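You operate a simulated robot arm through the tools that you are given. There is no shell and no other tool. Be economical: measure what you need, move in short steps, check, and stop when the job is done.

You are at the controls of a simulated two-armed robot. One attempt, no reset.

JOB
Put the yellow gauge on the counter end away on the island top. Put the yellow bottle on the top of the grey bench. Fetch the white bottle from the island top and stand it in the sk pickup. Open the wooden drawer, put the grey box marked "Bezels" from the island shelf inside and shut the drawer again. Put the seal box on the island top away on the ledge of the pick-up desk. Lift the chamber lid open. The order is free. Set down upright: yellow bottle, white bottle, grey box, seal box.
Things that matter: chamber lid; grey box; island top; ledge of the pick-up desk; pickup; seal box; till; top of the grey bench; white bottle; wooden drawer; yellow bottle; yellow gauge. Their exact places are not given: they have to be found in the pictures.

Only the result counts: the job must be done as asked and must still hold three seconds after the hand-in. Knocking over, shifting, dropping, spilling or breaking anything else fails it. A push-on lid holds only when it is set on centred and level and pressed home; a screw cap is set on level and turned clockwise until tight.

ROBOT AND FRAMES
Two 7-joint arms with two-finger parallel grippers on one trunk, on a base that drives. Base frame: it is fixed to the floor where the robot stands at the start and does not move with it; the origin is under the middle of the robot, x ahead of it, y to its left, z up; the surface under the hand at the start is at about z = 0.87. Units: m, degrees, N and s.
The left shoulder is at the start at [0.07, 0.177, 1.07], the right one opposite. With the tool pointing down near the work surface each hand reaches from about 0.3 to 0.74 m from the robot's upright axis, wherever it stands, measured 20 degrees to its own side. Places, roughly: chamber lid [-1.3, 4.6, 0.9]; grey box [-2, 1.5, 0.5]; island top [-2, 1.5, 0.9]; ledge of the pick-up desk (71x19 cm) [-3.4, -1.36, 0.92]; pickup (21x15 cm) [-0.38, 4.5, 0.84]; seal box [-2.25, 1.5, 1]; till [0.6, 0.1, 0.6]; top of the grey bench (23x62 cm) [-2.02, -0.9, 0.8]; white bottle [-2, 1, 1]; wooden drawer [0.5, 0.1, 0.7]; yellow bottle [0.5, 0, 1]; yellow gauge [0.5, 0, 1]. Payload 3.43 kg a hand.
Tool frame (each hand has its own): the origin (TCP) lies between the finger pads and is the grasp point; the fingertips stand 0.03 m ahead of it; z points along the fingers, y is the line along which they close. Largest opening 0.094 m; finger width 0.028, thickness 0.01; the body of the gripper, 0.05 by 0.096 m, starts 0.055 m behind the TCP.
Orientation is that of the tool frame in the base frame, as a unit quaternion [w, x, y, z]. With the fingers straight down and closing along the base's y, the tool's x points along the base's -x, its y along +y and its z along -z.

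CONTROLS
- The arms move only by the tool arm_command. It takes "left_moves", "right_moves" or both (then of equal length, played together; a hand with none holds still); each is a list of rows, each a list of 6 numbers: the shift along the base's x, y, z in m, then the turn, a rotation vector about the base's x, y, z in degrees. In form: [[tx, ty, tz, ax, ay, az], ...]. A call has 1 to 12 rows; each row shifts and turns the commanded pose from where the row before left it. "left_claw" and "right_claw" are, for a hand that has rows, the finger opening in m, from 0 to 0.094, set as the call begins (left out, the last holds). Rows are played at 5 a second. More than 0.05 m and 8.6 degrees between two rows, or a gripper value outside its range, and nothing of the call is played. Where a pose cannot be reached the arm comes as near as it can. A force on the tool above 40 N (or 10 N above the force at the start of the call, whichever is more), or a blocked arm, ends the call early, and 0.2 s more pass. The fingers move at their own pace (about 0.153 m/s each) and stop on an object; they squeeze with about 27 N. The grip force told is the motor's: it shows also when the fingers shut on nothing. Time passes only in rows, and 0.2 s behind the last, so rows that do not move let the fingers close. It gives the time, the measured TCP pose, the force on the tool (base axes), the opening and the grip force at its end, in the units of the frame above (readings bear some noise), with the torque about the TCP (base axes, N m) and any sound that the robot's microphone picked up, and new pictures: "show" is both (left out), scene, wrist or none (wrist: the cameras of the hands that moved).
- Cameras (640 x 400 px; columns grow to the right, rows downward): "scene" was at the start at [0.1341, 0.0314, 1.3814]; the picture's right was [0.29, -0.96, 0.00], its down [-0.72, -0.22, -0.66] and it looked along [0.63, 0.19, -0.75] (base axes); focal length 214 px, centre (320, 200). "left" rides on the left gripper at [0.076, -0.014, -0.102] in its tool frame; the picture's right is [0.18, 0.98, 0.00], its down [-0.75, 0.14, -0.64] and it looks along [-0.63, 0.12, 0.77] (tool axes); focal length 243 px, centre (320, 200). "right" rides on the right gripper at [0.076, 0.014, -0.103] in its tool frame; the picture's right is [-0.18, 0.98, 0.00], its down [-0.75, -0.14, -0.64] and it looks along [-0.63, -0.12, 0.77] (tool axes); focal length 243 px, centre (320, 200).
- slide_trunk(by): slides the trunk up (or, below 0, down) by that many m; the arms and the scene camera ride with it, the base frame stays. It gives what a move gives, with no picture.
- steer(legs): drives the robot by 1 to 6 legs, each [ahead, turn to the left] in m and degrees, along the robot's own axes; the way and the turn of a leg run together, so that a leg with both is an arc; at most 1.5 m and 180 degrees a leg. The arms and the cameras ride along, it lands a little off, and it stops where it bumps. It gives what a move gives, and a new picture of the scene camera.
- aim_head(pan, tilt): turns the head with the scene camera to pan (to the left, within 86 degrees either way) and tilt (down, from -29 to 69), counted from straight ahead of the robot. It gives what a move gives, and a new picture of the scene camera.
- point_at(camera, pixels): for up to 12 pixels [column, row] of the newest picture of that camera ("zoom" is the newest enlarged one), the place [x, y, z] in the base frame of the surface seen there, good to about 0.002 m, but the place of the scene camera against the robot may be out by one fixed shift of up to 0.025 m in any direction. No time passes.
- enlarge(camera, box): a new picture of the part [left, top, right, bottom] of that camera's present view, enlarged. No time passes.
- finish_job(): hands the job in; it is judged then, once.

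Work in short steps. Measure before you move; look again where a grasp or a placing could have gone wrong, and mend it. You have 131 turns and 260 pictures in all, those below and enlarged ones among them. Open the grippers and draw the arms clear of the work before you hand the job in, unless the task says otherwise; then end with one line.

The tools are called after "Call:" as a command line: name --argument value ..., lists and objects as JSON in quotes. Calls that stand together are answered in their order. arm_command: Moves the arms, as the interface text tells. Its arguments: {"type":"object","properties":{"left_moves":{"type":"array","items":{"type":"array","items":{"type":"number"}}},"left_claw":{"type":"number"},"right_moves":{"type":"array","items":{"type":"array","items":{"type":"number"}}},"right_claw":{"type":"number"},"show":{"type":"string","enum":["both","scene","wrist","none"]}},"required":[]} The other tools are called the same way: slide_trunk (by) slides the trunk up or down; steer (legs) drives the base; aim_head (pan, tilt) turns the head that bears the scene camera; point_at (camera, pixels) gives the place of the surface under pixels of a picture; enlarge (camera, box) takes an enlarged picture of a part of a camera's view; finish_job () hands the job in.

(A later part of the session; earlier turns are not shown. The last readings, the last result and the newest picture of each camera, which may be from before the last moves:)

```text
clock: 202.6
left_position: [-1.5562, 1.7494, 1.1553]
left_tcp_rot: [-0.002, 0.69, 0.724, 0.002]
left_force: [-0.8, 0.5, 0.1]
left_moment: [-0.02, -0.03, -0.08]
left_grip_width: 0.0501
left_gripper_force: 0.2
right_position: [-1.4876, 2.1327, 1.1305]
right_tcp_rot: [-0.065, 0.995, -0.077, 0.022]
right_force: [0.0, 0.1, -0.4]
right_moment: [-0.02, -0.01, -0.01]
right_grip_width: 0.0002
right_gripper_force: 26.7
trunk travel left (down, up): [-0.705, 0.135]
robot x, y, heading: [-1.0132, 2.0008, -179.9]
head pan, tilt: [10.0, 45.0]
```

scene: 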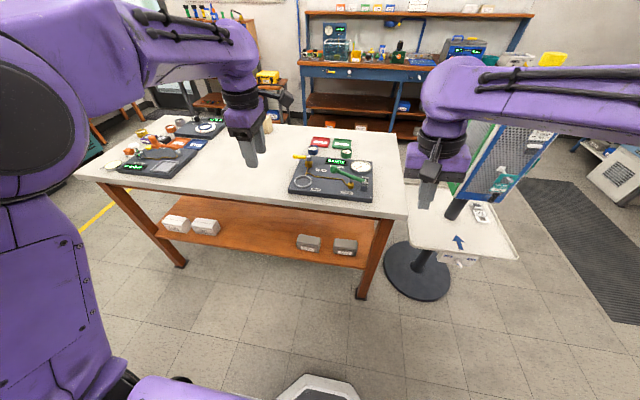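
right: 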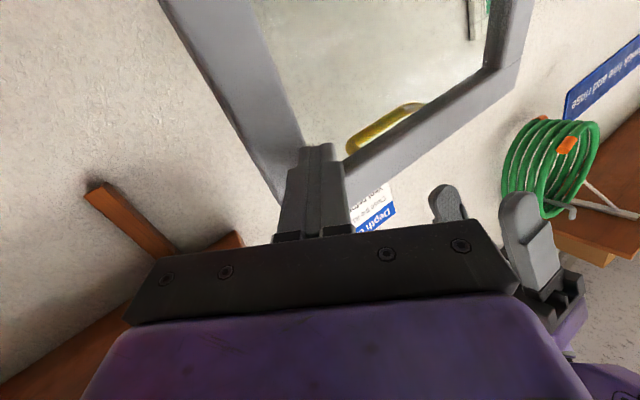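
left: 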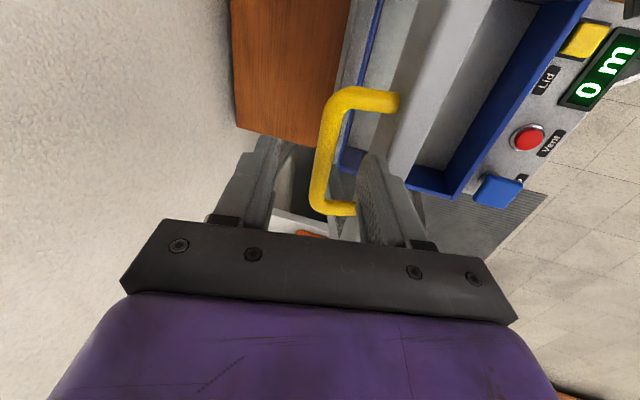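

The Bezels box is at (308,242). I zoom and measure it and the table's overhang.

Call:
enlarge --camera "scene" --box '[260, 190, 400, 280]'

Call:
point_at --camera "zoom" --pixels '[[215, 255], [165, 260], [270, 270], [180, 220], [270, 228], [215, 205], [195, 205], [265, 212], [215, 245], [200, 295], [330, 100], [330, 140]]'

```text
4.44 times, centred on (330, 235) of scene
```

zoom: 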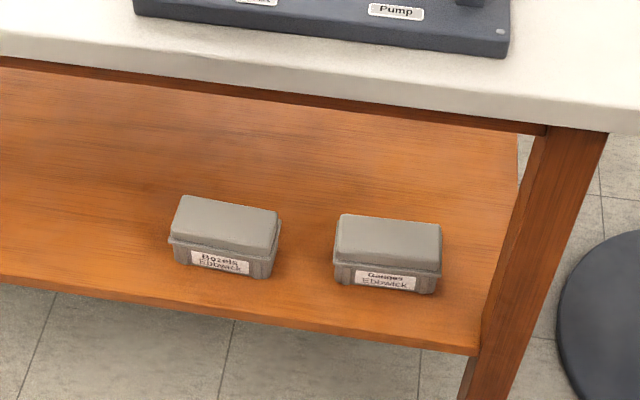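

```text
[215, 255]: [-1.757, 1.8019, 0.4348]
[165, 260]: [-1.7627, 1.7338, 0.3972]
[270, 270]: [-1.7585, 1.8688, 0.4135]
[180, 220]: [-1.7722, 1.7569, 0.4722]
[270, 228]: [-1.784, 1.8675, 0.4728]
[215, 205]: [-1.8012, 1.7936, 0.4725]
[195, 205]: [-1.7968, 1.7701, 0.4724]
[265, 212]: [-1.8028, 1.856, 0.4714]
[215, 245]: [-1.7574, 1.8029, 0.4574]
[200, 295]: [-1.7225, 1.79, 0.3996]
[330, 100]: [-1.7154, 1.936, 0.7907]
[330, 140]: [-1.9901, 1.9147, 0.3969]
```

I measure how high the left wrist stands above its TCP, to see if it fits under the table (rail ≈0.78).

Call:
point_at --camera "scene" --pixels '[[235, 40], [240, 60], [200, 30], [250, 75], [245, 100], [285, 95], [225, 28], [160, 40]]'

```text
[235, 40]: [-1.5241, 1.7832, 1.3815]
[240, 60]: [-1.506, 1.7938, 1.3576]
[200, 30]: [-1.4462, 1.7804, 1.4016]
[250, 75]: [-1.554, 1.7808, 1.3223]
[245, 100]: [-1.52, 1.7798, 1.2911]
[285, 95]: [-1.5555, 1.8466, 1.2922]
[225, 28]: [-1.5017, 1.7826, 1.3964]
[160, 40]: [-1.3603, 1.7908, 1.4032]
```

Wrist top is ≈0.25 above TCP, so it fits below the rail at TCP ≤0.52. I lower the trunk 0.52 m with the hands clear of the table edge.

Call:
slide_trunk --by -0.52

Call:
arm_command --left_moves '[[0, 0.03, -0.03, 0, 0, 0], [0, 0.03, -0.03, 0, 0, 0], [0, 0.005, -0.03, 0, 0, 0], [0, 0, -0.03, 0, 0, 0], [0, 0, 0, 0, 0, 0]]' --right_moves '[[0.03, 0.0, 0, 0, 0, 0], [0.03, 0.0, 0, 0, 0, 0], [0.03, 0, 0, 0, 0, 0], [0.02, 0, 0, 0, 0, 0], [0, 0, 0, 0, 0, 0]]' --left_claw 0.094

```text
refused: -0.52 is not a number from -0.4 to 0.4
```

```text
clock: 203.8
left_position: [-1.5526, 1.8147, 1.0359]
left_tcp_rot: [-0.002, 0.689, 0.724, 0.002]
left_force: [-0.7, 1.3, -0.1]
left_moment: [0.02, 0.0, 0.01]
left_grip_width: 0.0939
left_gripper_force: 0.0
right_position: [-1.3795, 2.1331, 1.1297]
right_tcp_rot: [-0.066, 0.995, -0.077, 0.022]
right_force: [-0.1, 0.1, 0.1]
right_moment: [0.0, 0.03, -0.01]
right_grip_width: 0.0
right_gripper_force: 27.0
trunk travel left (down, up): [-0.705, 0.135]
robot x, y, heading: [-1.0194, 1.9874, -179.8]
head pan, tilt: [10.0, 45.0]
```

scene: 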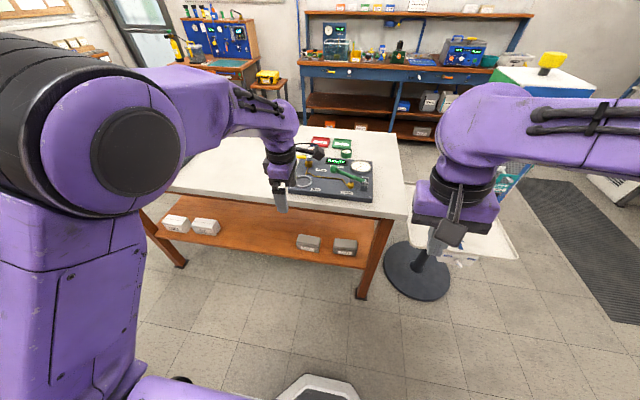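
right: 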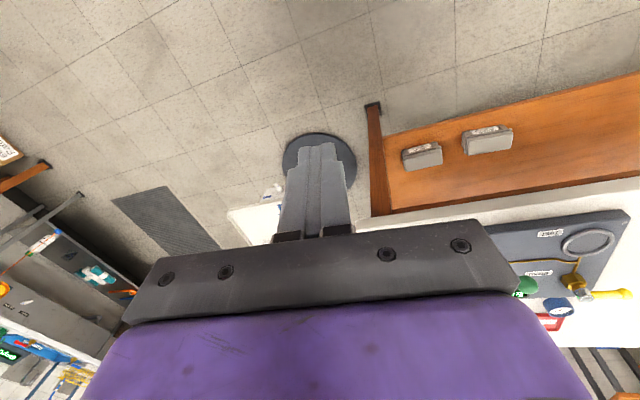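
left: 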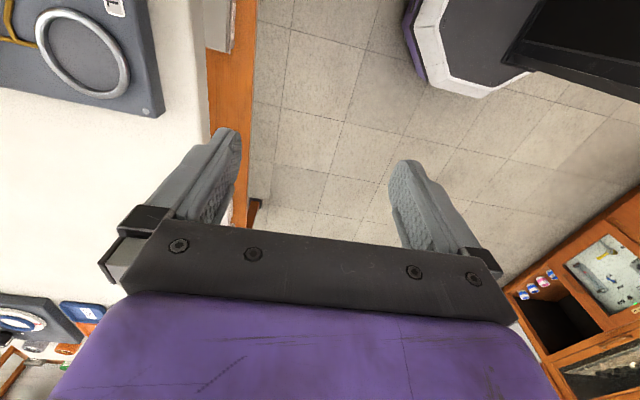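

I lower the trunk in two slides (-0.40, -0.12).

Call:
slide_trunk --by -0.4

Call:
slide_trunk --by -0.125

Call:
aim_head --pan 20 --tilt 25

Call:
enlarge --camera "left" --box '[0, 0, 640, 400]'

```text
clock: 207.7
left_position: [-1.5532, 1.8161, 0.6374]
left_tcp_rot: [-0.003, 0.689, 0.724, 0.002]
left_force: [-0.3, 0.0, -0.5]
left_moment: [0.0, 0.0, 0.04]
left_grip_width: 0.094
left_gripper_force: 0.0
right_position: [-1.3804, 2.1338, 0.7308]
right_tcp_rot: [-0.066, 0.995, -0.077, 0.022]
right_force: [0.7, -0.3, 0.2]
right_moment: [0.04, -0.01, 0.01]
right_grip_width: 0.0
right_gripper_force: 27.0
trunk travel left (down, up): [-0.305, 0.535]
robot x, y, heading: [-1.017, 1.992, -180.0]
head pan, tilt: [10.0, 45.0]
```

```text
clock: 209.2
left_position: [-1.5529, 1.8149, 0.5118]
left_tcp_rot: [-0.002, 0.69, 0.724, 0.002]
left_force: [0.8, -0.2, -0.3]
left_moment: [-0.02, 0.02, -0.01]
left_grip_width: 0.0941
left_gripper_force: 0.0
right_position: [-1.3794, 2.1341, 0.6054]
right_tcp_rot: [-0.065, 0.995, -0.077, 0.022]
right_force: [0.4, -0.3, -1.0]
right_moment: [0.0, 0.0, 0.01]
right_grip_width: 0.0
right_gripper_force: 26.8
trunk travel left (down, up): [-0.18, 0.66]
robot x, y, heading: [-1.016, 1.9951, -179.8]
head pan, tilt: [10.0, 45.0]
```

```text
clock: 210.0
left_position: [-1.5532, 1.8159, 0.5112]
left_tcp_rot: [-0.003, 0.69, 0.724, 0.001]
left_force: [0.1, -0.2, 0.0]
left_moment: [0.02, 0.02, 0.01]
left_grip_width: 0.0937
left_gripper_force: 0.0
right_position: [-1.3796, 2.1346, 0.6061]
right_tcp_rot: [-0.065, 0.995, -0.077, 0.022]
right_force: [0.0, -0.1, 0.1]
right_moment: [0.0, 0.01, -0.02]
right_grip_width: 0.0
right_gripper_force: 27.0
trunk travel left (down, up): [-0.18, 0.66]
robot x, y, heading: [-1.0157, 1.9959, -180.0]
head pan, tilt: [20.0, 25.0]
```

scene: 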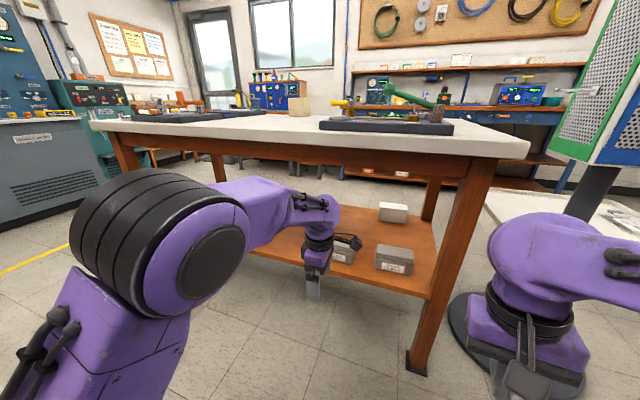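

```text
1.00 times, centred on (320, 200) of left (not enlarged: the box is as wide or as high as the picture)
```

zoom: 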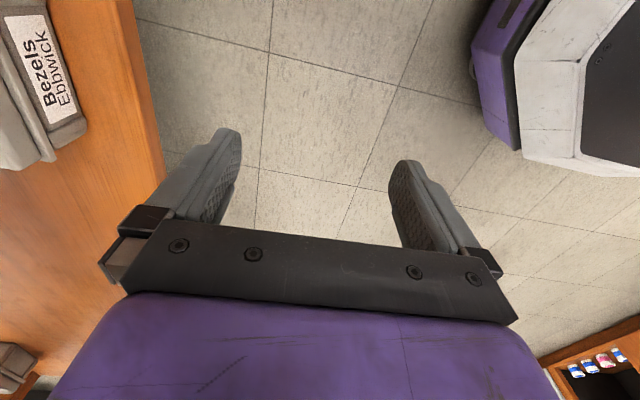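

The left camera sees the Bezels box. I measure it there.

Call:
point_at --camera "zoom" --pixels '[[88, 125], [55, 155], [48, 20], [60, 80], [20, 150], [5, 60], [120, 150], [30, 60], [85, 100]]'

Call:
point_at --camera "scene" --pixels '[[345, 150], [330, 250], [350, 258], [332, 240], [335, 215], [300, 200]]'

```text
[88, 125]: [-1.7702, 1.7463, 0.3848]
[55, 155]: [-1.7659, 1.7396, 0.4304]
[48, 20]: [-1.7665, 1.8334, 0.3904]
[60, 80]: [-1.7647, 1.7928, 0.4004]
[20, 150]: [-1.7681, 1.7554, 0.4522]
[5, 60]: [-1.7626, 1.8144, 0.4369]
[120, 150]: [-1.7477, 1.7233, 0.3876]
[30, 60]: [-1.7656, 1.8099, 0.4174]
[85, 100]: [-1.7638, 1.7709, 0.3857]
```

```text
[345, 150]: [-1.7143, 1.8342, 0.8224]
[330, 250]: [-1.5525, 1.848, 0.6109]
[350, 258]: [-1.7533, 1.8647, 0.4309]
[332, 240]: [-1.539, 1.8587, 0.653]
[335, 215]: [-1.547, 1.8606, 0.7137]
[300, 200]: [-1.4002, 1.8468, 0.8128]
```

Box front face is at x≈-1.765, centre ≈(-1.793,1.807). The forearm rises towards the elbow, so I lower the trunk 0.13 m more and raise the hand to flatten it.

Call:
slide_trunk --by -0.13

Call:
arm_command --left_moves '[[0, -0.005, 0.04, 0, 0, 0], [0, -0.004, 0.04, 0, 0, 0], [0, 0, 0.034, 0, 0, 0], [0, 0, 0, 0, 0, 0]]' --show "scene"

Call:
point_at --camera "scene" --pixels '[[345, 150], [330, 200], [300, 190], [280, 180], [320, 190], [340, 215], [265, 185]]'

```text
clock: 211.6
left_position: [-1.5531, 1.8157, 0.3814]
left_tcp_rot: [-0.002, 0.69, 0.724, 0.002]
left_force: [-0.1, -0.3, -0.7]
left_moment: [0.01, 0.03, 0.03]
left_grip_width: 0.094
left_gripper_force: 0.1
right_position: [-1.381, 2.1345, 0.4751]
right_tcp_rot: [-0.066, 0.995, -0.077, 0.021]
right_force: [0.0, -0.1, -0.5]
right_moment: [-0.03, -0.04, 0.01]
right_grip_width: 0.0
right_gripper_force: 27.5
trunk travel left (down, up): [-0.05, 0.79]
robot x, y, heading: [-1.0164, 1.9952, -180.2]
head pan, tilt: [20.0, 25.0]
```

```text
clock: 212.6
left_position: [-1.5549, 1.8057, 0.4961]
left_tcp_rot: [-0.002, 0.689, 0.724, 0.002]
left_force: [-0.3, -0.1, -0.6]
left_moment: [-0.01, -0.02, -0.02]
left_grip_width: 0.0938
left_gripper_force: 0.1
right_position: [-1.3786, 2.1342, 0.4754]
right_tcp_rot: [-0.066, 0.995, -0.077, 0.022]
right_force: [0.1, 0.2, 0.4]
right_moment: [0.0, 0.02, 0.01]
right_grip_width: 0.0
right_gripper_force: 27.0
trunk travel left (down, up): [-0.05, 0.79]
robot x, y, heading: [-1.0196, 1.9962, -179.8]
head pan, tilt: [20.0, 25.0]
```

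scene: 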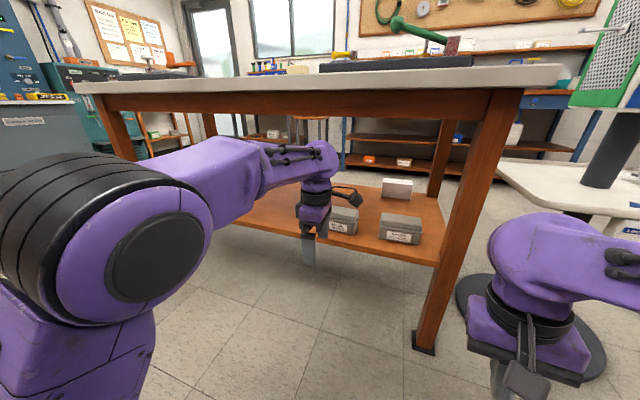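

```text
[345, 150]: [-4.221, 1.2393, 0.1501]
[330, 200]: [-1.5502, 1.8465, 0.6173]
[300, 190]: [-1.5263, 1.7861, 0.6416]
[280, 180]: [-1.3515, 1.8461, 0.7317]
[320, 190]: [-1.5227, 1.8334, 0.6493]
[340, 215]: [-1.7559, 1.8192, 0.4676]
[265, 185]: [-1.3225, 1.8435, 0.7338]
```

I check the forearm's top line and the rail's underside.

Call:
point_at --camera "scene" --pixels '[[322, 145], [300, 146], [275, 145], [245, 142], [215, 140], [250, 112], [350, 112], [420, 110]]'

```text
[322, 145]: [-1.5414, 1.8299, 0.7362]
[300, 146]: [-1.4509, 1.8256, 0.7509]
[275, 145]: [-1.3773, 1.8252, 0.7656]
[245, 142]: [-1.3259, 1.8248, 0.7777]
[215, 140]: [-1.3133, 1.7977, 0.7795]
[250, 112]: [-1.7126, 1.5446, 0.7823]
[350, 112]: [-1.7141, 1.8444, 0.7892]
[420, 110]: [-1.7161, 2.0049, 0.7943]
```

Forearm top ≈0.75 vs rail ≈0.775: passes. I raise 6 mm for clearance over the box and drive 0.2 m in.

Call:
arm_command --left_moves '[[0, 0.001, 0.006, 0, 0, 0], [0, 0, 0, 0, 0, 0]]' --show "none"

Call:
steer --legs '[[0.17, 0]]'

Call:
enlarge --camera "left" --box '[0, 0, 640, 400]'

Call:
point_at --camera "zoom" --pixels '[[160, 60], [200, 110], [160, 110], [240, 60], [250, 140], [180, 30], [120, 100]]'

```text
clock: 213.2
left_position: [-1.5537, 1.8071, 0.5024]
left_tcp_rot: [-0.002, 0.69, 0.724, 0.002]
left_force: [0.0, 0.0, 0.7]
left_moment: [0.01, -0.01, -0.02]
left_grip_width: 0.094
left_gripper_force: 0.0
right_position: [-1.379, 2.1336, 0.4747]
right_tcp_rot: [-0.066, 0.995, -0.077, 0.022]
right_force: [0.5, -0.1, -0.3]
right_moment: [0.01, 0.0, -0.01]
right_grip_width: 0.0
right_gripper_force: 27.6
trunk travel left (down, up): [-0.05, 0.79]
robot x, y, heading: [-1.019, 1.9957, -180.1]
head pan, tilt: [20.0, 25.0]
```

```text
clock: 214.7
left_position: [-1.7248, 1.8078, 0.5028]
left_tcp_rot: [-0.001, 0.69, 0.724, 0.002]
left_force: [0.4, -0.7, 0.2]
left_moment: [-0.01, -0.01, -0.02]
left_grip_width: 0.0941
left_gripper_force: 0.1
right_position: [-1.5504, 2.1326, 0.4747]
right_tcp_rot: [-0.065, 0.995, -0.075, 0.022]
right_force: [-0.7, -0.5, -0.3]
right_moment: [-0.04, -0.02, 0.0]
right_grip_width: 0.0
right_gripper_force: 27.0
trunk travel left (down, up): [-0.05, 0.79]
robot x, y, heading: [-1.1869, 1.9941, -179.9]
head pan, tilt: [20.0, 25.0]
```

scene: 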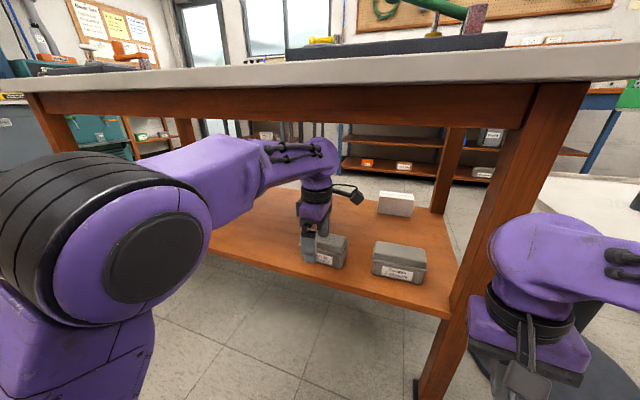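

```text
1.00 times, centred on (320, 200) of left (not enlarged: the box is as wide or as high as the picture)
```

zoom: 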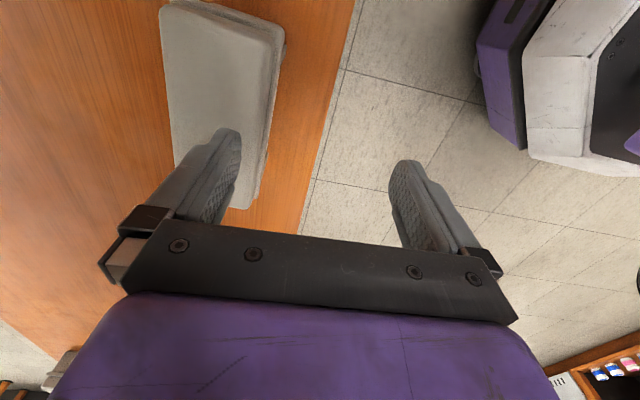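

```text
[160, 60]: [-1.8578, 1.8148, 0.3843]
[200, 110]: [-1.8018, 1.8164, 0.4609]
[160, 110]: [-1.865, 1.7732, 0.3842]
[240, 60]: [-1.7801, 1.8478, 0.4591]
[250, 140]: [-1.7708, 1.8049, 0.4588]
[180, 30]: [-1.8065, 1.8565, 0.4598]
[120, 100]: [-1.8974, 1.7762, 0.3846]
```

I get the lid's edges precisely.

Call:
point_at --camera "zoom" --pixels '[[168, 60], [172, 100], [272, 60], [264, 100], [255, 150], [178, 150], [235, 203], [200, 4], [240, 12], [278, 90], [270, 130]]'

```text
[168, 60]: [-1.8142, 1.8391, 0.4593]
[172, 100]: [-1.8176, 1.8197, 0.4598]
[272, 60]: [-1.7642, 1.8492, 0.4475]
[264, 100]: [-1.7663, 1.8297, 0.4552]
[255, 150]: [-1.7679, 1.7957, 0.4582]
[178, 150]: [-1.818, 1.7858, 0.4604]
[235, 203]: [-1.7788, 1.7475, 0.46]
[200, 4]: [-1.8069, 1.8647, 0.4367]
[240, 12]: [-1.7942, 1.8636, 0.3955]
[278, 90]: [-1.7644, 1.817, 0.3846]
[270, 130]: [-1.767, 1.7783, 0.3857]
```

Lid spans x -1.820..-1.765, centre (-1.792,1.805), top 0.460. I move in 6.7 cm and then down to TCP 0.427.

Call:
arm_command --left_moves '[[-0.034, -0.001, 0, 0, 0, 0], [-0.033, -0.001, 0, 0, 0, 0], [0, 0, 0, 0, 0, 0]]'

```text
clock: 215.5
left_position: [-1.7913, 1.8052, 0.5015]
left_tcp_rot: [-0.001, 0.689, 0.724, 0.002]
left_force: [0.6, -0.6, 0.0]
left_moment: [0.0, -0.01, 0.0]
left_grip_width: 0.0939
left_gripper_force: 0.0
right_position: [-1.5514, 2.1323, 0.4749]
right_tcp_rot: [-0.066, 0.995, -0.075, 0.021]
right_force: [0.0, 0.3, 0.1]
right_moment: [0.0, 0.0, -0.04]
right_grip_width: 0.0
right_gripper_force: 26.8
trunk travel left (down, up): [-0.05, 0.79]
robot x, y, heading: [-1.185, 1.9931, -179.8]
head pan, tilt: [20.0, 25.0]
```

scene: 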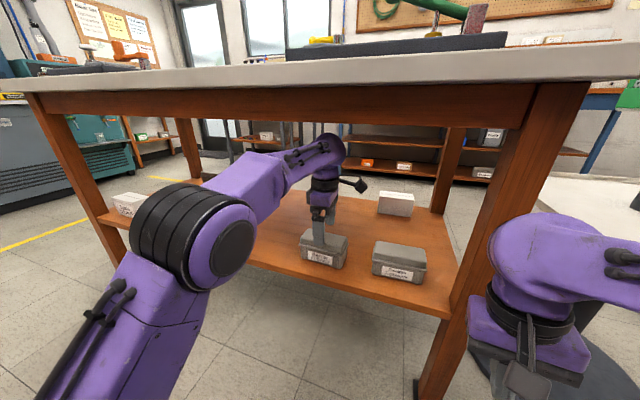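
left: 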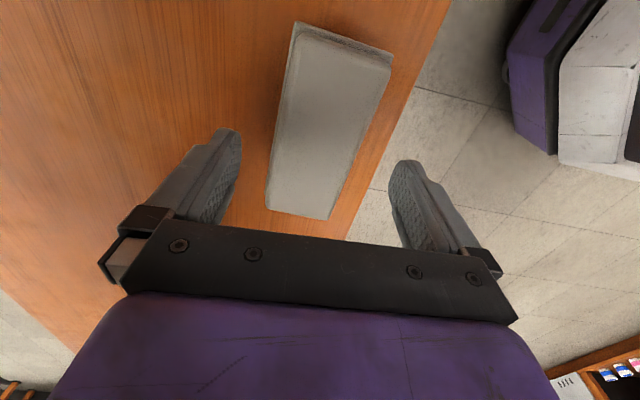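

Box is centred between the fingers. I descend 7.5 cm and close.

Call:
arm_command --left_moves '[[0, 0, -0.03, 0, 0, 0], [0, 0, -0.03, 0, 0, 0], [0, 0, -0.015, 0, 0, 0], [0, 0, 0, 0, 0, 0]]' --show "none"

Call:
arm_command --left_moves '[[0, 0, 0, 0, 0, 0], [0, 0, 0, 0, 0, 0], [0, 0, 0, 0, 0, 0]]' --left_claw 0.0 --show "wrist"

```text
clock: 216.5
left_position: [-1.7917, 1.8049, 0.4268]
left_tcp_rot: [-0.001, 0.689, 0.725, 0.001]
left_force: [0.4, 0.1, 1.0]
left_moment: [0.01, -0.01, 0.04]
left_grip_width: 0.094
left_gripper_force: 0.0
right_position: [-1.5502, 2.1342, 0.4743]
right_tcp_rot: [-0.065, 0.995, -0.077, 0.021]
right_force: [-0.2, 0.1, -0.6]
right_moment: [-0.01, 0.01, -0.01]
right_grip_width: 0.0002
right_gripper_force: 27.8
trunk travel left (down, up): [-0.05, 0.79]
robot x, y, heading: [-1.1904, 1.9924, -179.8]
head pan, tilt: [20.0, 25.0]
```

```text
clock: 217.3
left_position: [-1.7924, 1.8058, 0.4285]
left_tcp_rot: [-0.002, 0.689, 0.724, 0.002]
left_force: [-0.3, -0.4, 0.2]
left_moment: [-0.1, 0.09, -0.04]
left_grip_width: 0.0678
left_gripper_force: 27.3
right_position: [-1.5522, 2.1338, 0.4753]
right_tcp_rot: [-0.065, 0.995, -0.077, 0.021]
right_force: [-0.4, 0.1, -0.5]
right_moment: [-0.02, -0.02, 0.0]
right_grip_width: 0.0
right_gripper_force: 26.6
trunk travel left (down, up): [-0.05, 0.79]
robot x, y, heading: [-1.1891, 1.9925, -180.1]
head pan, tilt: [20.0, 25.0]
```

left: 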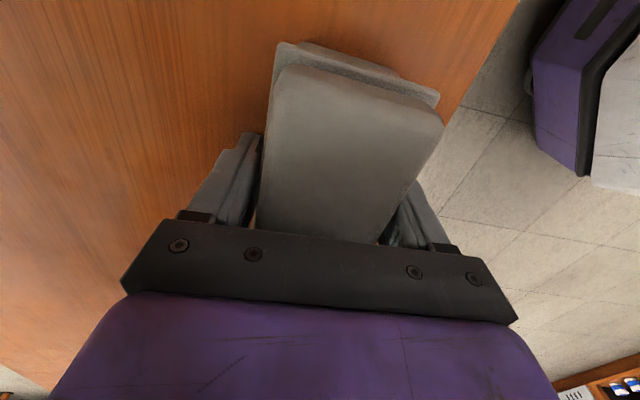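

Gripped (0.068 m). I lift 3 cm and back out from under the table.

Call:
arm_command --left_moves '[[0, 0, 0.015, 0, 0, 0], [0, 0, 0.02, 0, 0, 0], [0, 0, 0, 0, 0, 0]]' --show "wrist"

Call:
steer --legs '[[-0.35, 0]]'

```text
clock: 218.1
left_position: [-1.7925, 1.8055, 0.4628]
left_tcp_rot: [-0.001, 0.69, 0.724, 0.003]
left_force: [-0.4, -0.6, -2.1]
left_moment: [0.0, 0.01, -0.01]
left_grip_width: 0.068
left_gripper_force: 27.1
right_position: [-1.551, 2.1329, 0.4756]
right_tcp_rot: [-0.065, 0.995, -0.076, 0.021]
right_force: [0.5, -0.2, -0.3]
right_moment: [0.0, -0.02, 0.02]
right_grip_width: 0.0002
right_gripper_force: 27.3
trunk travel left (down, up): [-0.05, 0.79]
robot x, y, heading: [-1.1845, 1.9983, -180.0]
head pan, tilt: [20.0, 25.0]
```

left: 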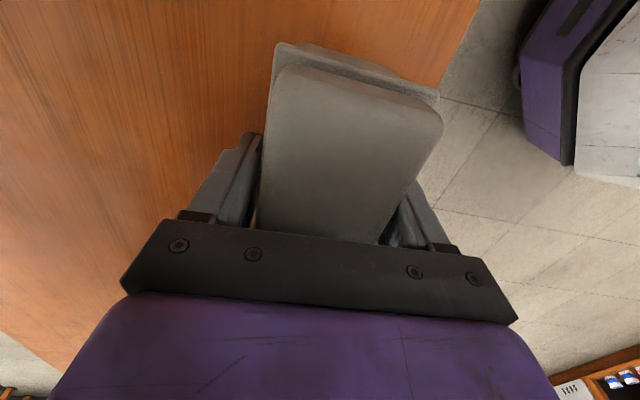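

```text
clock: 220.3
left_position: [-1.4442, 1.807, 0.4617]
left_tcp_rot: [-0.001, 0.69, 0.724, 0.003]
left_force: [-0.1, -0.4, -2.4]
left_moment: [0.02, -0.01, 0.01]
left_grip_width: 0.0672
left_gripper_force: 26.8
right_position: [-1.2022, 2.1338, 0.4752]
right_tcp_rot: [-0.066, 0.995, -0.077, 0.022]
right_force: [-0.5, -0.5, -0.4]
right_moment: [0.0, 0.01, 0.02]
right_grip_width: 0.0
right_gripper_force: 26.7
trunk travel left (down, up): [-0.05, 0.79]
robot x, y, heading: [-0.8415, 1.993, -179.9]
head pan, tilt: [20.0, 25.0]
```

scene: 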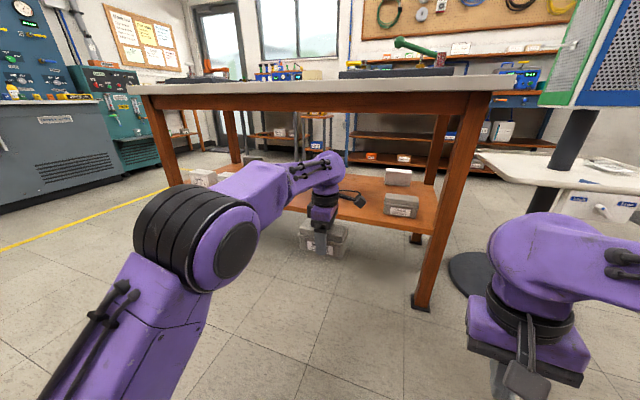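

I raise the trunk back and drive to the counter.

Call:
slide_trunk --by 0.4

Call:
slide_trunk --by 0.2

Call:
steer --legs '[[0, 90], [1.5, 0], [0.45, 0], [0, 90], [0.2, 0]]'

Call:
aim_head --pan 0 --tilt 35

```text
clock: 224.2
left_position: [-1.4441, 1.806, 0.8623]
left_tcp_rot: [-0.001, 0.69, 0.724, 0.003]
left_force: [0.1, -0.3, -1.8]
left_moment: [0.03, 0.01, -0.03]
left_grip_width: 0.0671
left_gripper_force: 26.6
right_position: [-1.2025, 2.1348, 0.8759]
right_tcp_rot: [-0.066, 0.995, -0.077, 0.023]
right_force: [0.1, 0.2, 0.1]
right_moment: [0.0, -0.01, 0.04]
right_grip_width: 0.0001
right_gripper_force: 26.5
trunk travel left (down, up): [-0.45, 0.39]
robot x, y, heading: [-0.8365, 1.9949, -179.8]
head pan, tilt: [20.0, 25.0]
```

```text
clock: 226.3
left_position: [-1.4431, 1.8058, 1.0615]
left_tcp_rot: [-0.001, 0.69, 0.724, 0.003]
left_force: [-0.1, -0.5, -2.3]
left_moment: [0.01, 0.0, -0.02]
left_grip_width: 0.0676
left_gripper_force: 26.7
right_position: [-1.2033, 2.1351, 1.0763]
right_tcp_rot: [-0.065, 0.995, -0.077, 0.022]
right_force: [-0.2, 0.2, -0.3]
right_moment: [0.0, 0.02, 0.0]
right_grip_width: 0.0
right_gripper_force: 27.5
trunk travel left (down, up): [-0.65, 0.19]
robot x, y, heading: [-0.8411, 1.9934, -179.8]
head pan, tilt: [20.0, 25.0]
```

```text
clock: 244.7
left_position: [-0.1136, 0.1841, 1.0617]
left_tcp_rot: [-0.002, -0.7, 0.715, -0.001]
left_force: [-0.7, 0.4, -2.4]
left_moment: [0.02, -0.02, 0.08]
left_grip_width: 0.0661
left_gripper_force: 26.7
right_position: [-0.3769, -0.1269, 1.076]
right_tcp_rot: [-0.023, 0.112, 0.991, -0.064]
right_force: [-0.9, -0.3, -0.3]
right_moment: [0.01, 0.02, 0.0]
right_grip_width: 0.0001
right_gripper_force: 27.2
trunk travel left (down, up): [-0.65, 0.19]
robot x, y, heading: [-0.7305, 0.0379, -3.6]
head pan, tilt: [20.0, 25.0]
```

scene: 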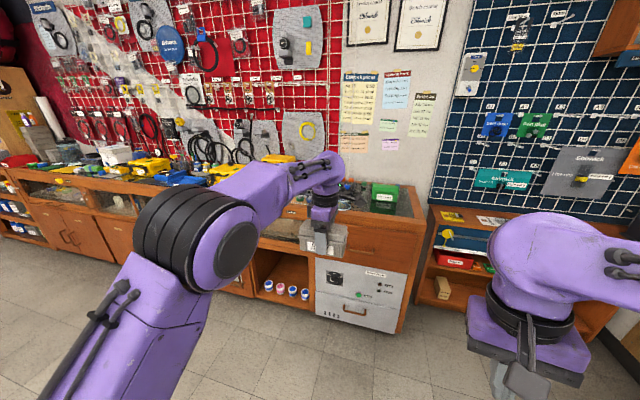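

```text
clock: 245.6
left_position: [-0.1123, 0.1847, 1.0615]
left_tcp_rot: [-0.002, -0.699, 0.715, -0.001]
left_force: [-0.1, -0.2, -1.9]
left_moment: [0.02, 0.0, -0.01]
left_grip_width: 0.0661
left_gripper_force: 26.8
right_position: [-0.3762, -0.1263, 1.0753]
right_tcp_rot: [-0.024, 0.112, 0.991, -0.065]
right_force: [0.4, 0.1, 0.3]
right_moment: [-0.02, 0.0, -0.01]
right_grip_width: 0.0001
right_gripper_force: 26.8
trunk travel left (down, up): [-0.65, 0.19]
robot x, y, heading: [-0.7315, 0.0394, -3.8]
head pan, tilt: [0.0, 35.0]
```

scene: 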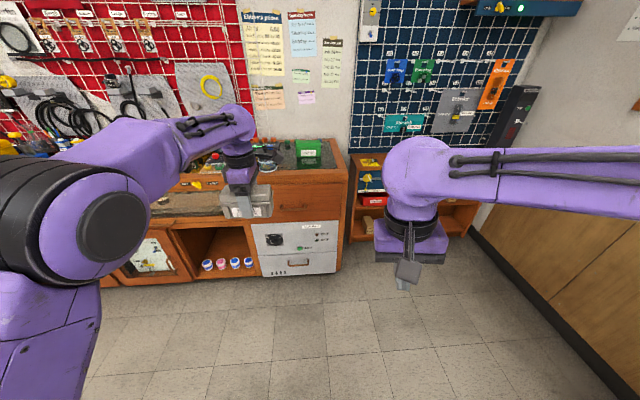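

I zoom on the drawer and the grey unit below it.

Call:
enlarge --camera "scene" --box '[240, 170, 360, 290]'

Call:
point_at --camera "zoom" --pixels '[[260, 110], [235, 105], [285, 120], [180, 60], [330, 60], [190, 150], [340, 140], [320, 330], [280, 80]]'

```text
3.33 times, centred on (300, 230) of scene
```

zoom: 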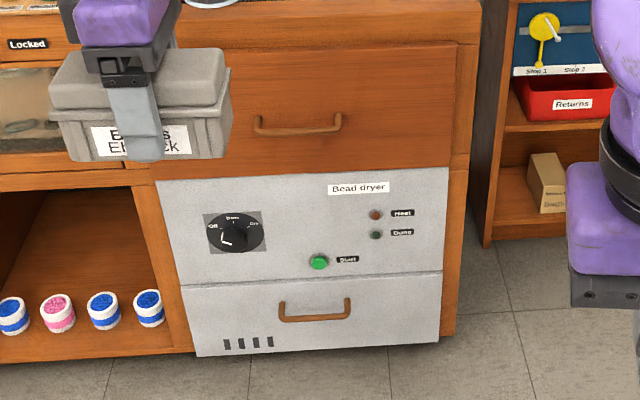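

```text
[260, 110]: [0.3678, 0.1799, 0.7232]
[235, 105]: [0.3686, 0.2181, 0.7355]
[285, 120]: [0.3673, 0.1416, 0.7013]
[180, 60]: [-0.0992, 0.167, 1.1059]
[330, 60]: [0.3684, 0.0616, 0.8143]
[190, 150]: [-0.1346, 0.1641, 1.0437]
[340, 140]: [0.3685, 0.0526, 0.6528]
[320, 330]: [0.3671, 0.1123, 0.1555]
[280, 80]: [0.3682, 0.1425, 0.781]
```

Handle bar is at about y 0.18..0.07, z≈0.69, in front of the panel x≈0.356. I retract the left hand with the box, and turn the right hand to close in the vertical-forward plane (yaw -77°, after levelling).

Call:
steer --legs '[[0, 3.8]]'

Call:
arm_command --left_moves '[[-0.02, 0.03, 0, 0, 0, 0], [-0.03, 0.03, 0, 0, 0, 0], [-0.03, 0.03, 0, 0, 0, 0], [-0.03, 0.02, 0, 0, 0, 0], [-0.03, 0, 0, 0, 0, 0], [0, 0, 0, 0, 0, 0], [0, 0, 0, 0, 0, 0], [0, 0, 0, 0, 0, 0], [0, 0, 0, 0, 0, 0], [0, 0, 0, 0, 0, 0], [0, 0, 0, 0, 0, 0]]' --right_moves '[[0.03, -0.02, -0.02, 7, -3.5, 0], [0.03, -0.02, -0.02, 0, 0, -7.7], [0.03, -0.02, -0.02, 0, 0, -7.7], [0.02, -0.02, 0, 0, 0, -7.7], [0, 0, 0, 0, 0, -7.7], [0, 0, 0, 0, 0, -7.7], [0, 0, 0, 0, 0, -7.7], [0, 0, 0, 0, 0, -7.7], [0, 0, 0, 0, 0, -7.7], [0, 0, 0, 0, 0, -7.7], [0, 0, 0, 0, 0, -7.7]]' --show "scene"

```text
clock: 246.4
left_position: [-0.1228, 0.2231, 1.0619]
left_tcp_rot: [0.002, 0.723, -0.691, 0.001]
left_force: [0.1, -0.5, -2.4]
left_moment: [0.0, 0.01, 0.03]
left_grip_width: 0.066
left_gripper_force: 27.2
right_position: [-0.3671, -0.1033, 1.0756]
right_tcp_rot: [-0.022, 0.078, 0.995, -0.066]
right_force: [-0.9, -0.3, -0.2]
right_moment: [0.0, 0.01, 0.0]
right_grip_width: 0.0001
right_gripper_force: 27.4
trunk travel left (down, up): [-0.65, 0.19]
robot x, y, heading: [-0.7289, 0.0386, 0.3]
head pan, tilt: [0.0, 35.0]
```

scene: 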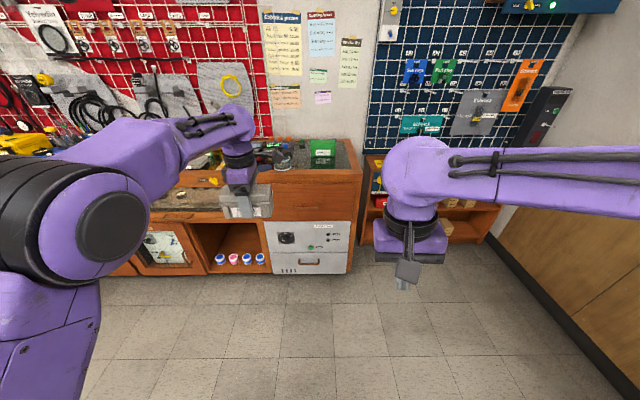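

```text
clock: 248.8
left_position: [-0.2621, 0.338, 1.06]
left_tcp_rot: [0.002, 0.723, -0.691, 0.001]
left_force: [0.1, -0.4, -2.5]
left_moment: [0.0, 0.01, 0.0]
left_grip_width: 0.0661
left_gripper_force: 26.6
right_position: [-0.2553, -0.1816, 1.0148]
right_tcp_rot: [0.002, 0.684, 0.73, -0.005]
right_force: [-1.1, -0.6, 0.9]
right_moment: [-0.01, -0.03, -0.04]
right_grip_width: 0.0
right_gripper_force: 27.5
trunk travel left (down, up): [-0.65, 0.19]
robot x, y, heading: [-0.729, 0.0396, 0.1]
head pan, tilt: [0.0, 35.0]
```

scene: 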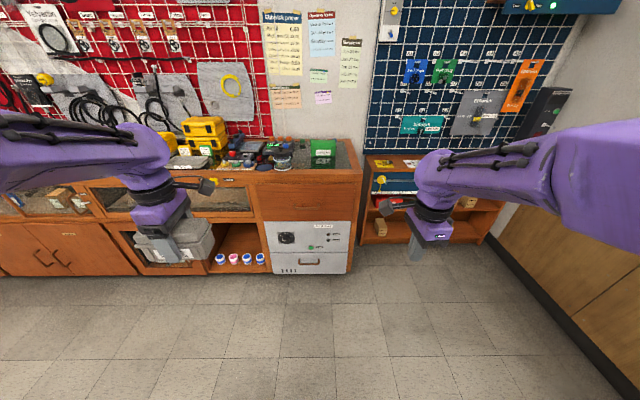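

Both are fine. Now I pitch the right hand forward by 45° and raise the left with the box, then lower the trunk 0.2 m.

Call:
arm_command --left_moves '[[0, 0, 0.02, 0, 0, 0], [0, 0, 0.02, 0, 0, 0], [0, 0, 0.02, 0, 0, 0], [0, 0, 0.02, 0, 0, 0], [0, 0, 0.02, 0, 0, 0], [0, 0, 0, 0, 0, 0]]' --right_moves '[[0, 0.02, -0.02, 0, -7.5, 0], [0, 0.02, -0.02, 0, -7.5, 0], [0, 0.02, -0.02, 0, -7.5, 0], [0, 0.02, -0.02, 0, -7.5, 0], [0, 0.02, -0.02, 0, -7.5, 0], [0, 0.02, -0.02, 0, -7.5, 0]]' --right_claw 0.05 --show "none"

Call:
slide_trunk --by -0.2

Call:
steer --legs '[[0.35, 0]]'

Call:
enlarge --camera "right" --box '[0, 0, 640, 400]'

```text
clock: 250.2
left_position: [-0.263, 0.3385, 1.1612]
left_tcp_rot: [0.002, 0.723, -0.691, 0.001]
left_force: [0.2, -0.5, -2.1]
left_moment: [-0.04, 0.02, 0.01]
left_grip_width: 0.0661
left_gripper_force: 27.0
right_position: [-0.2581, -0.0655, 0.9036]
right_tcp_rot: [0.256, 0.638, 0.683, 0.247]
right_force: [0.2, 0.5, -1.1]
right_moment: [-0.02, 0.02, 0.0]
right_grip_width: 0.0501
right_gripper_force: 0.0
right hand out of reach, approached as far as the arm can: row 5
trunk travel left (down, up): [-0.65, 0.19]
robot x, y, heading: [-0.7304, 0.0377, -0.1]
head pan, tilt: [0.0, 35.0]
```

```text
clock: 252.4
left_position: [-0.2632, 0.3353, 0.962]
left_tcp_rot: [0.003, 0.723, -0.69, 0.002]
left_force: [0.5, 0.3, -2.3]
left_moment: [0.02, -0.01, -0.03]
left_grip_width: 0.0664
left_gripper_force: 27.1
right_position: [-0.2564, -0.0686, 0.7026]
right_tcp_rot: [0.257, 0.64, 0.681, 0.247]
right_force: [-0.3, -0.3, 0.4]
right_moment: [0.03, 0.04, 0.02]
right_grip_width: 0.0501
right_gripper_force: 0.0
trunk travel left (down, up): [-0.45, 0.39]
robot x, y, heading: [-0.7302, 0.0398, -0.1]
head pan, tilt: [0.0, 35.0]
```

```text
clock: 254.6
left_position: [0.0892, 0.335, 0.9613]
left_tcp_rot: [0.002, 0.723, -0.691, 0.0]
left_force: [0.2, 0.4, -1.9]
left_moment: [-0.03, -0.01, -0.05]
left_grip_width: 0.0663
left_gripper_force: 26.1
right_position: [0.094, -0.0683, 0.7022]
right_tcp_rot: [0.256, 0.639, 0.683, 0.246]
right_force: [-0.2, -0.2, 0.1]
right_moment: [-0.04, -0.01, 0.02]
right_grip_width: 0.0502
right_gripper_force: 0.1
trunk travel left (down, up): [-0.45, 0.39]
robot x, y, heading: [-0.3783, 0.0387, 0.0]
head pan, tilt: [0.0, 35.0]
```

scene: 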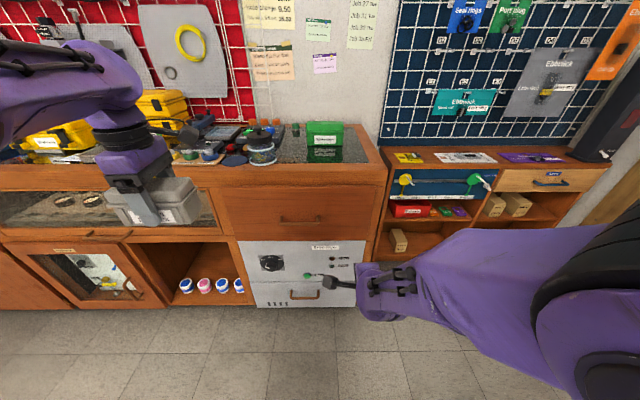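

```text
1.00 times, centred on (320, 200) of right (not enlarged: the box is as wide or as high as the picture)
```

zoom: 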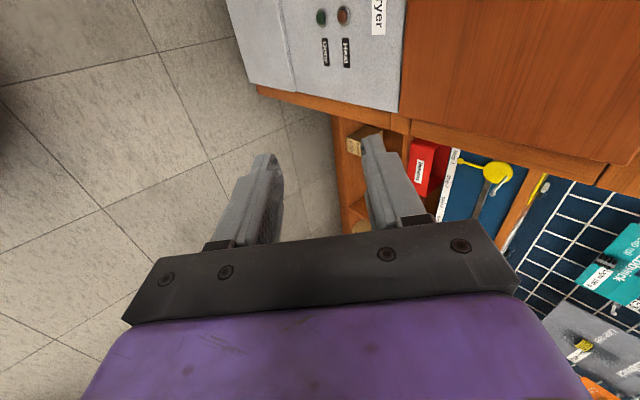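

The handle is at about (300,220) in the scene. I zoom and measure it.

Call:
enlarge --camera "scene" --box '[220, 180, 380, 260]'

Call:
point_at --camera "zoom" --pixels '[[245, 157], [320, 162], [400, 157], [280, 162], [360, 161], [320, 150], [320, 175], [40, 40], [610, 60], [60, 230], [570, 220]]'

```text
4.00 times, centred on (300, 220) of scene
```

zoom: 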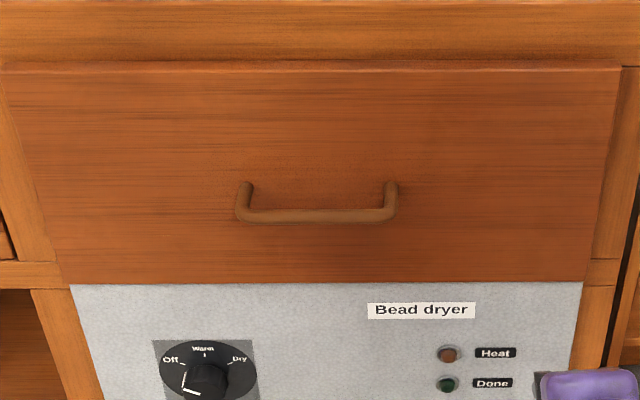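

```text
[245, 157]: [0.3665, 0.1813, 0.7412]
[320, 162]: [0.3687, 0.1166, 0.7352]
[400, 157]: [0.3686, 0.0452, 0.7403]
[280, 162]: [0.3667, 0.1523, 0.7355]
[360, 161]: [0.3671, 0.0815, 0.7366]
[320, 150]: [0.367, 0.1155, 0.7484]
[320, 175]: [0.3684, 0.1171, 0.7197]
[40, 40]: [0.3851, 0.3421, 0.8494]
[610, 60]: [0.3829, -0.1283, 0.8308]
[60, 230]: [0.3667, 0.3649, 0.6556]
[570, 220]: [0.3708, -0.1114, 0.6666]
```

Bar is at zoom row ≈215. I measure it exactly.

Call:
point_at --camera "zoom" --pixels '[[320, 216], [270, 216], [370, 215], [320, 212], [320, 220], [242, 205], [392, 205], [390, 188], [25, 70], [615, 75], [320, 275], [320, 66]]'

```text
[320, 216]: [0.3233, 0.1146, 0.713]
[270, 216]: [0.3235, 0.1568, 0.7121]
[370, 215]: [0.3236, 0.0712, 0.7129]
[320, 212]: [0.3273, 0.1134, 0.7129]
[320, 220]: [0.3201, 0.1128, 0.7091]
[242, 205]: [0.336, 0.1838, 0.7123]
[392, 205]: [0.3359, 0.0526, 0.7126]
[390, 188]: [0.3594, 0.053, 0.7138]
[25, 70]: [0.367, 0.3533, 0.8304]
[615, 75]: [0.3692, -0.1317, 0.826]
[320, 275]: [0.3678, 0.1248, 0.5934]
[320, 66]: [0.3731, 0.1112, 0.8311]
```

Bar (true) is about x 0.313, z 0.70, y 0.04..0.17; panel x≈0.356. I move the right hand to a pre-grasp 10 cm back along its axis, at y≈0.085.

Call:
arm_command --right_moves '[[0.03, 0.03, 0.02, 0, 0, 0], [0.03, 0.03, 0.02, 0, 0, 0], [0.03, 0.03, 0.02, 0, 0, 0], [0.03, 0.03, 0.01, 0, 0, 0], [0.03, 0.03, 0, 0, 0, 0], [0, 0, 0, 0, 0, 0]]' --right_claw 0.05

```text
clock: 256.0
left_position: [0.0881, 0.3352, 0.9615]
left_tcp_rot: [0.001, 0.723, -0.691, 0.002]
left_force: [0.0, -0.4, -2.5]
left_moment: [-0.02, 0.0, -0.02]
left_grip_width: 0.0662
left_gripper_force: 26.5
right_position: [0.2454, 0.0826, 0.775]
right_tcp_rot: [0.257, 0.639, 0.682, 0.246]
right_force: [0.1, 0.4, 0.8]
right_moment: [0.0, 0.02, -0.02]
right_grip_width: 0.0503
right_gripper_force: 0.0
trunk travel left (down, up): [-0.45, 0.39]
robot x, y, heading: [-0.3774, 0.0356, 0.1]
head pan, tilt: [0.0, 35.0]
```

scene: 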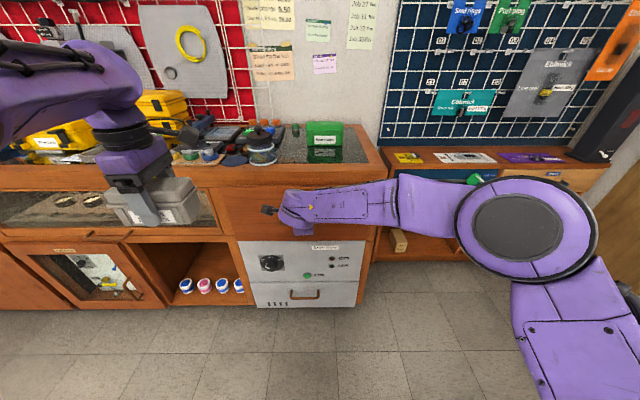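
right: 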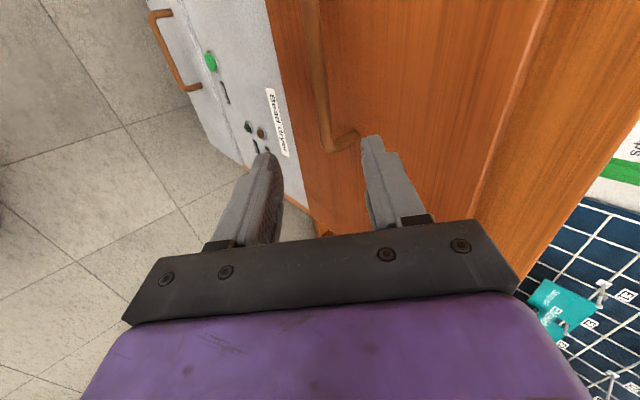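

The bar shows in the right camera along column ~315. I measure it.

Call:
point_at --camera "right" --pixels '[[313, 30], [319, 80], [323, 120], [328, 145], [350, 138], [380, 60], [430, 60], [300, 100]]'

```text
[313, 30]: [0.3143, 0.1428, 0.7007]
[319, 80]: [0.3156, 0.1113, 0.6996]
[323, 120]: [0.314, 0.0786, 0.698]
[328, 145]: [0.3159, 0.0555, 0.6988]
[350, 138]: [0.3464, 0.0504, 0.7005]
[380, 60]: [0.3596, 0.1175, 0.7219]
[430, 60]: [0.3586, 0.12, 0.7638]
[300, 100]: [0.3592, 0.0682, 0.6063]
```

Bar centre ≈(0.318, y, 0.697), panel 0.359. I set opening to 0.036 and advance to TCP (0.310,0.095,0.706).

Call:
arm_command --right_moves '[[0.02, 0.006, -0.022, 0, 0, 0], [0.02, 0.006, -0.022, 0, 0, 0], [0.015, 0, -0.015, 0, 0, 0], [0.01, 0, -0.01, 0, 0, 0], [0, 0, 0, 0, 0, 0]]' --right_claw 0.036 --show "wrist"

```text
clock: 257.2
left_position: [0.0873, 0.3362, 0.9611]
left_tcp_rot: [0.002, 0.723, -0.691, 0.002]
left_force: [0.4, -0.1, -3.3]
left_moment: [-0.02, 0.0, 0.01]
left_grip_width: 0.0661
left_gripper_force: 27.4
right_position: [0.3081, 0.0935, 0.7033]
right_tcp_rot: [0.256, 0.639, 0.682, 0.246]
right_force: [-0.4, -0.3, -0.5]
right_moment: [0.01, 0.02, -0.02]
right_grip_width: 0.0358
right_gripper_force: 0.0
trunk travel left (down, up): [-0.45, 0.39]
robot x, y, heading: [-0.3785, 0.0416, -0.1]
head pan, tilt: [0.0, 35.0]
```

right: 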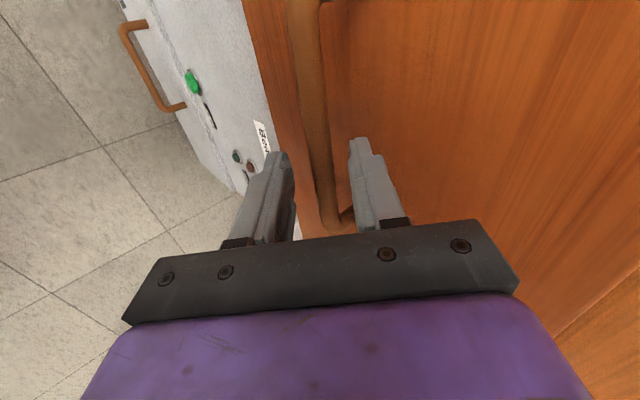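

The bar is between the fingers. I close and then pull by driving back 0.12 m first.

Call:
arm_command --right_moves '[[0, 0, 0, 0, 0, 0], [0, 0, 0, 0, 0, 0], [-0.01, 0, 0, 0, 0, 0], [-0.015, 0, 0, 0, 0, 0], [0, 0, 0, 0, 0, 0]]' --right_claw 0.0 --show "scene"

```text
clock: 258.4
left_position: [0.0864, 0.3348, 0.9615]
left_tcp_rot: [0.0, 0.723, -0.691, 0.002]
left_force: [1.2, 0.0, -1.9]
left_moment: [0.0, 0.0, 0.02]
left_grip_width: 0.0661
left_gripper_force: 27.1
right_position: [0.2833, 0.0934, 0.7044]
right_tcp_rot: [0.256, 0.639, 0.682, 0.247]
right_force: [-2.0, -0.6, 10.4]
right_moment: [1.05, -0.07, -0.85]
right_grip_width: 0.014
right_gripper_force: 45.8
trunk travel left (down, up): [-0.45, 0.39]
robot x, y, heading: [-0.3799, 0.0403, -0.2]
head pan, tilt: [0.0, 35.0]
```

scene: 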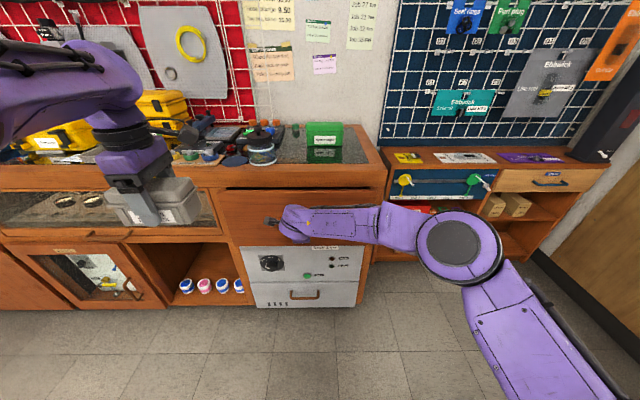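

The drawer slides (2.5 cm). I pull it further by driving back 0.2 m.

Call:
steer --legs '[[-0.2, 0]]'

```text
clock: 260.0
left_position: [-0.1131, 0.3327, 0.9625]
left_tcp_rot: [0.001, 0.722, -0.692, 0.002]
left_force: [0.6, -0.6, -1.1]
left_moment: [-0.02, -0.03, 0.02]
left_grip_width: 0.066
left_gripper_force: 27.5
right_position: [0.084, 0.0934, 0.7043]
right_tcp_rot: [0.257, 0.64, 0.681, 0.248]
right_force: [1.5, -7.9, 12.8]
right_moment: [0.62, -0.12, -1.18]
right_grip_width: 0.014
right_gripper_force: 44.2
trunk travel left (down, up): [-0.45, 0.39]
robot x, y, heading: [-0.5783, 0.0408, -0.1]
head pan, tilt: [0.0, 35.0]
```

scene: 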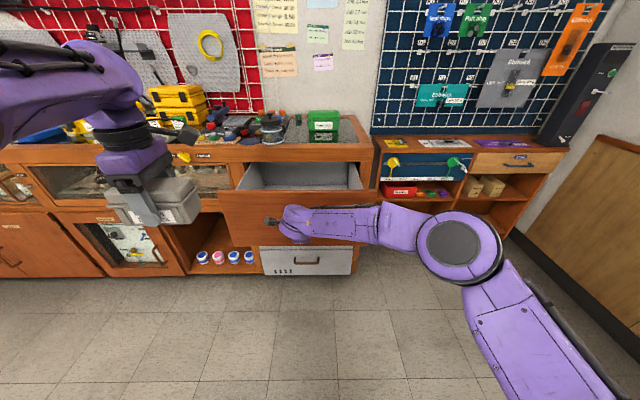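

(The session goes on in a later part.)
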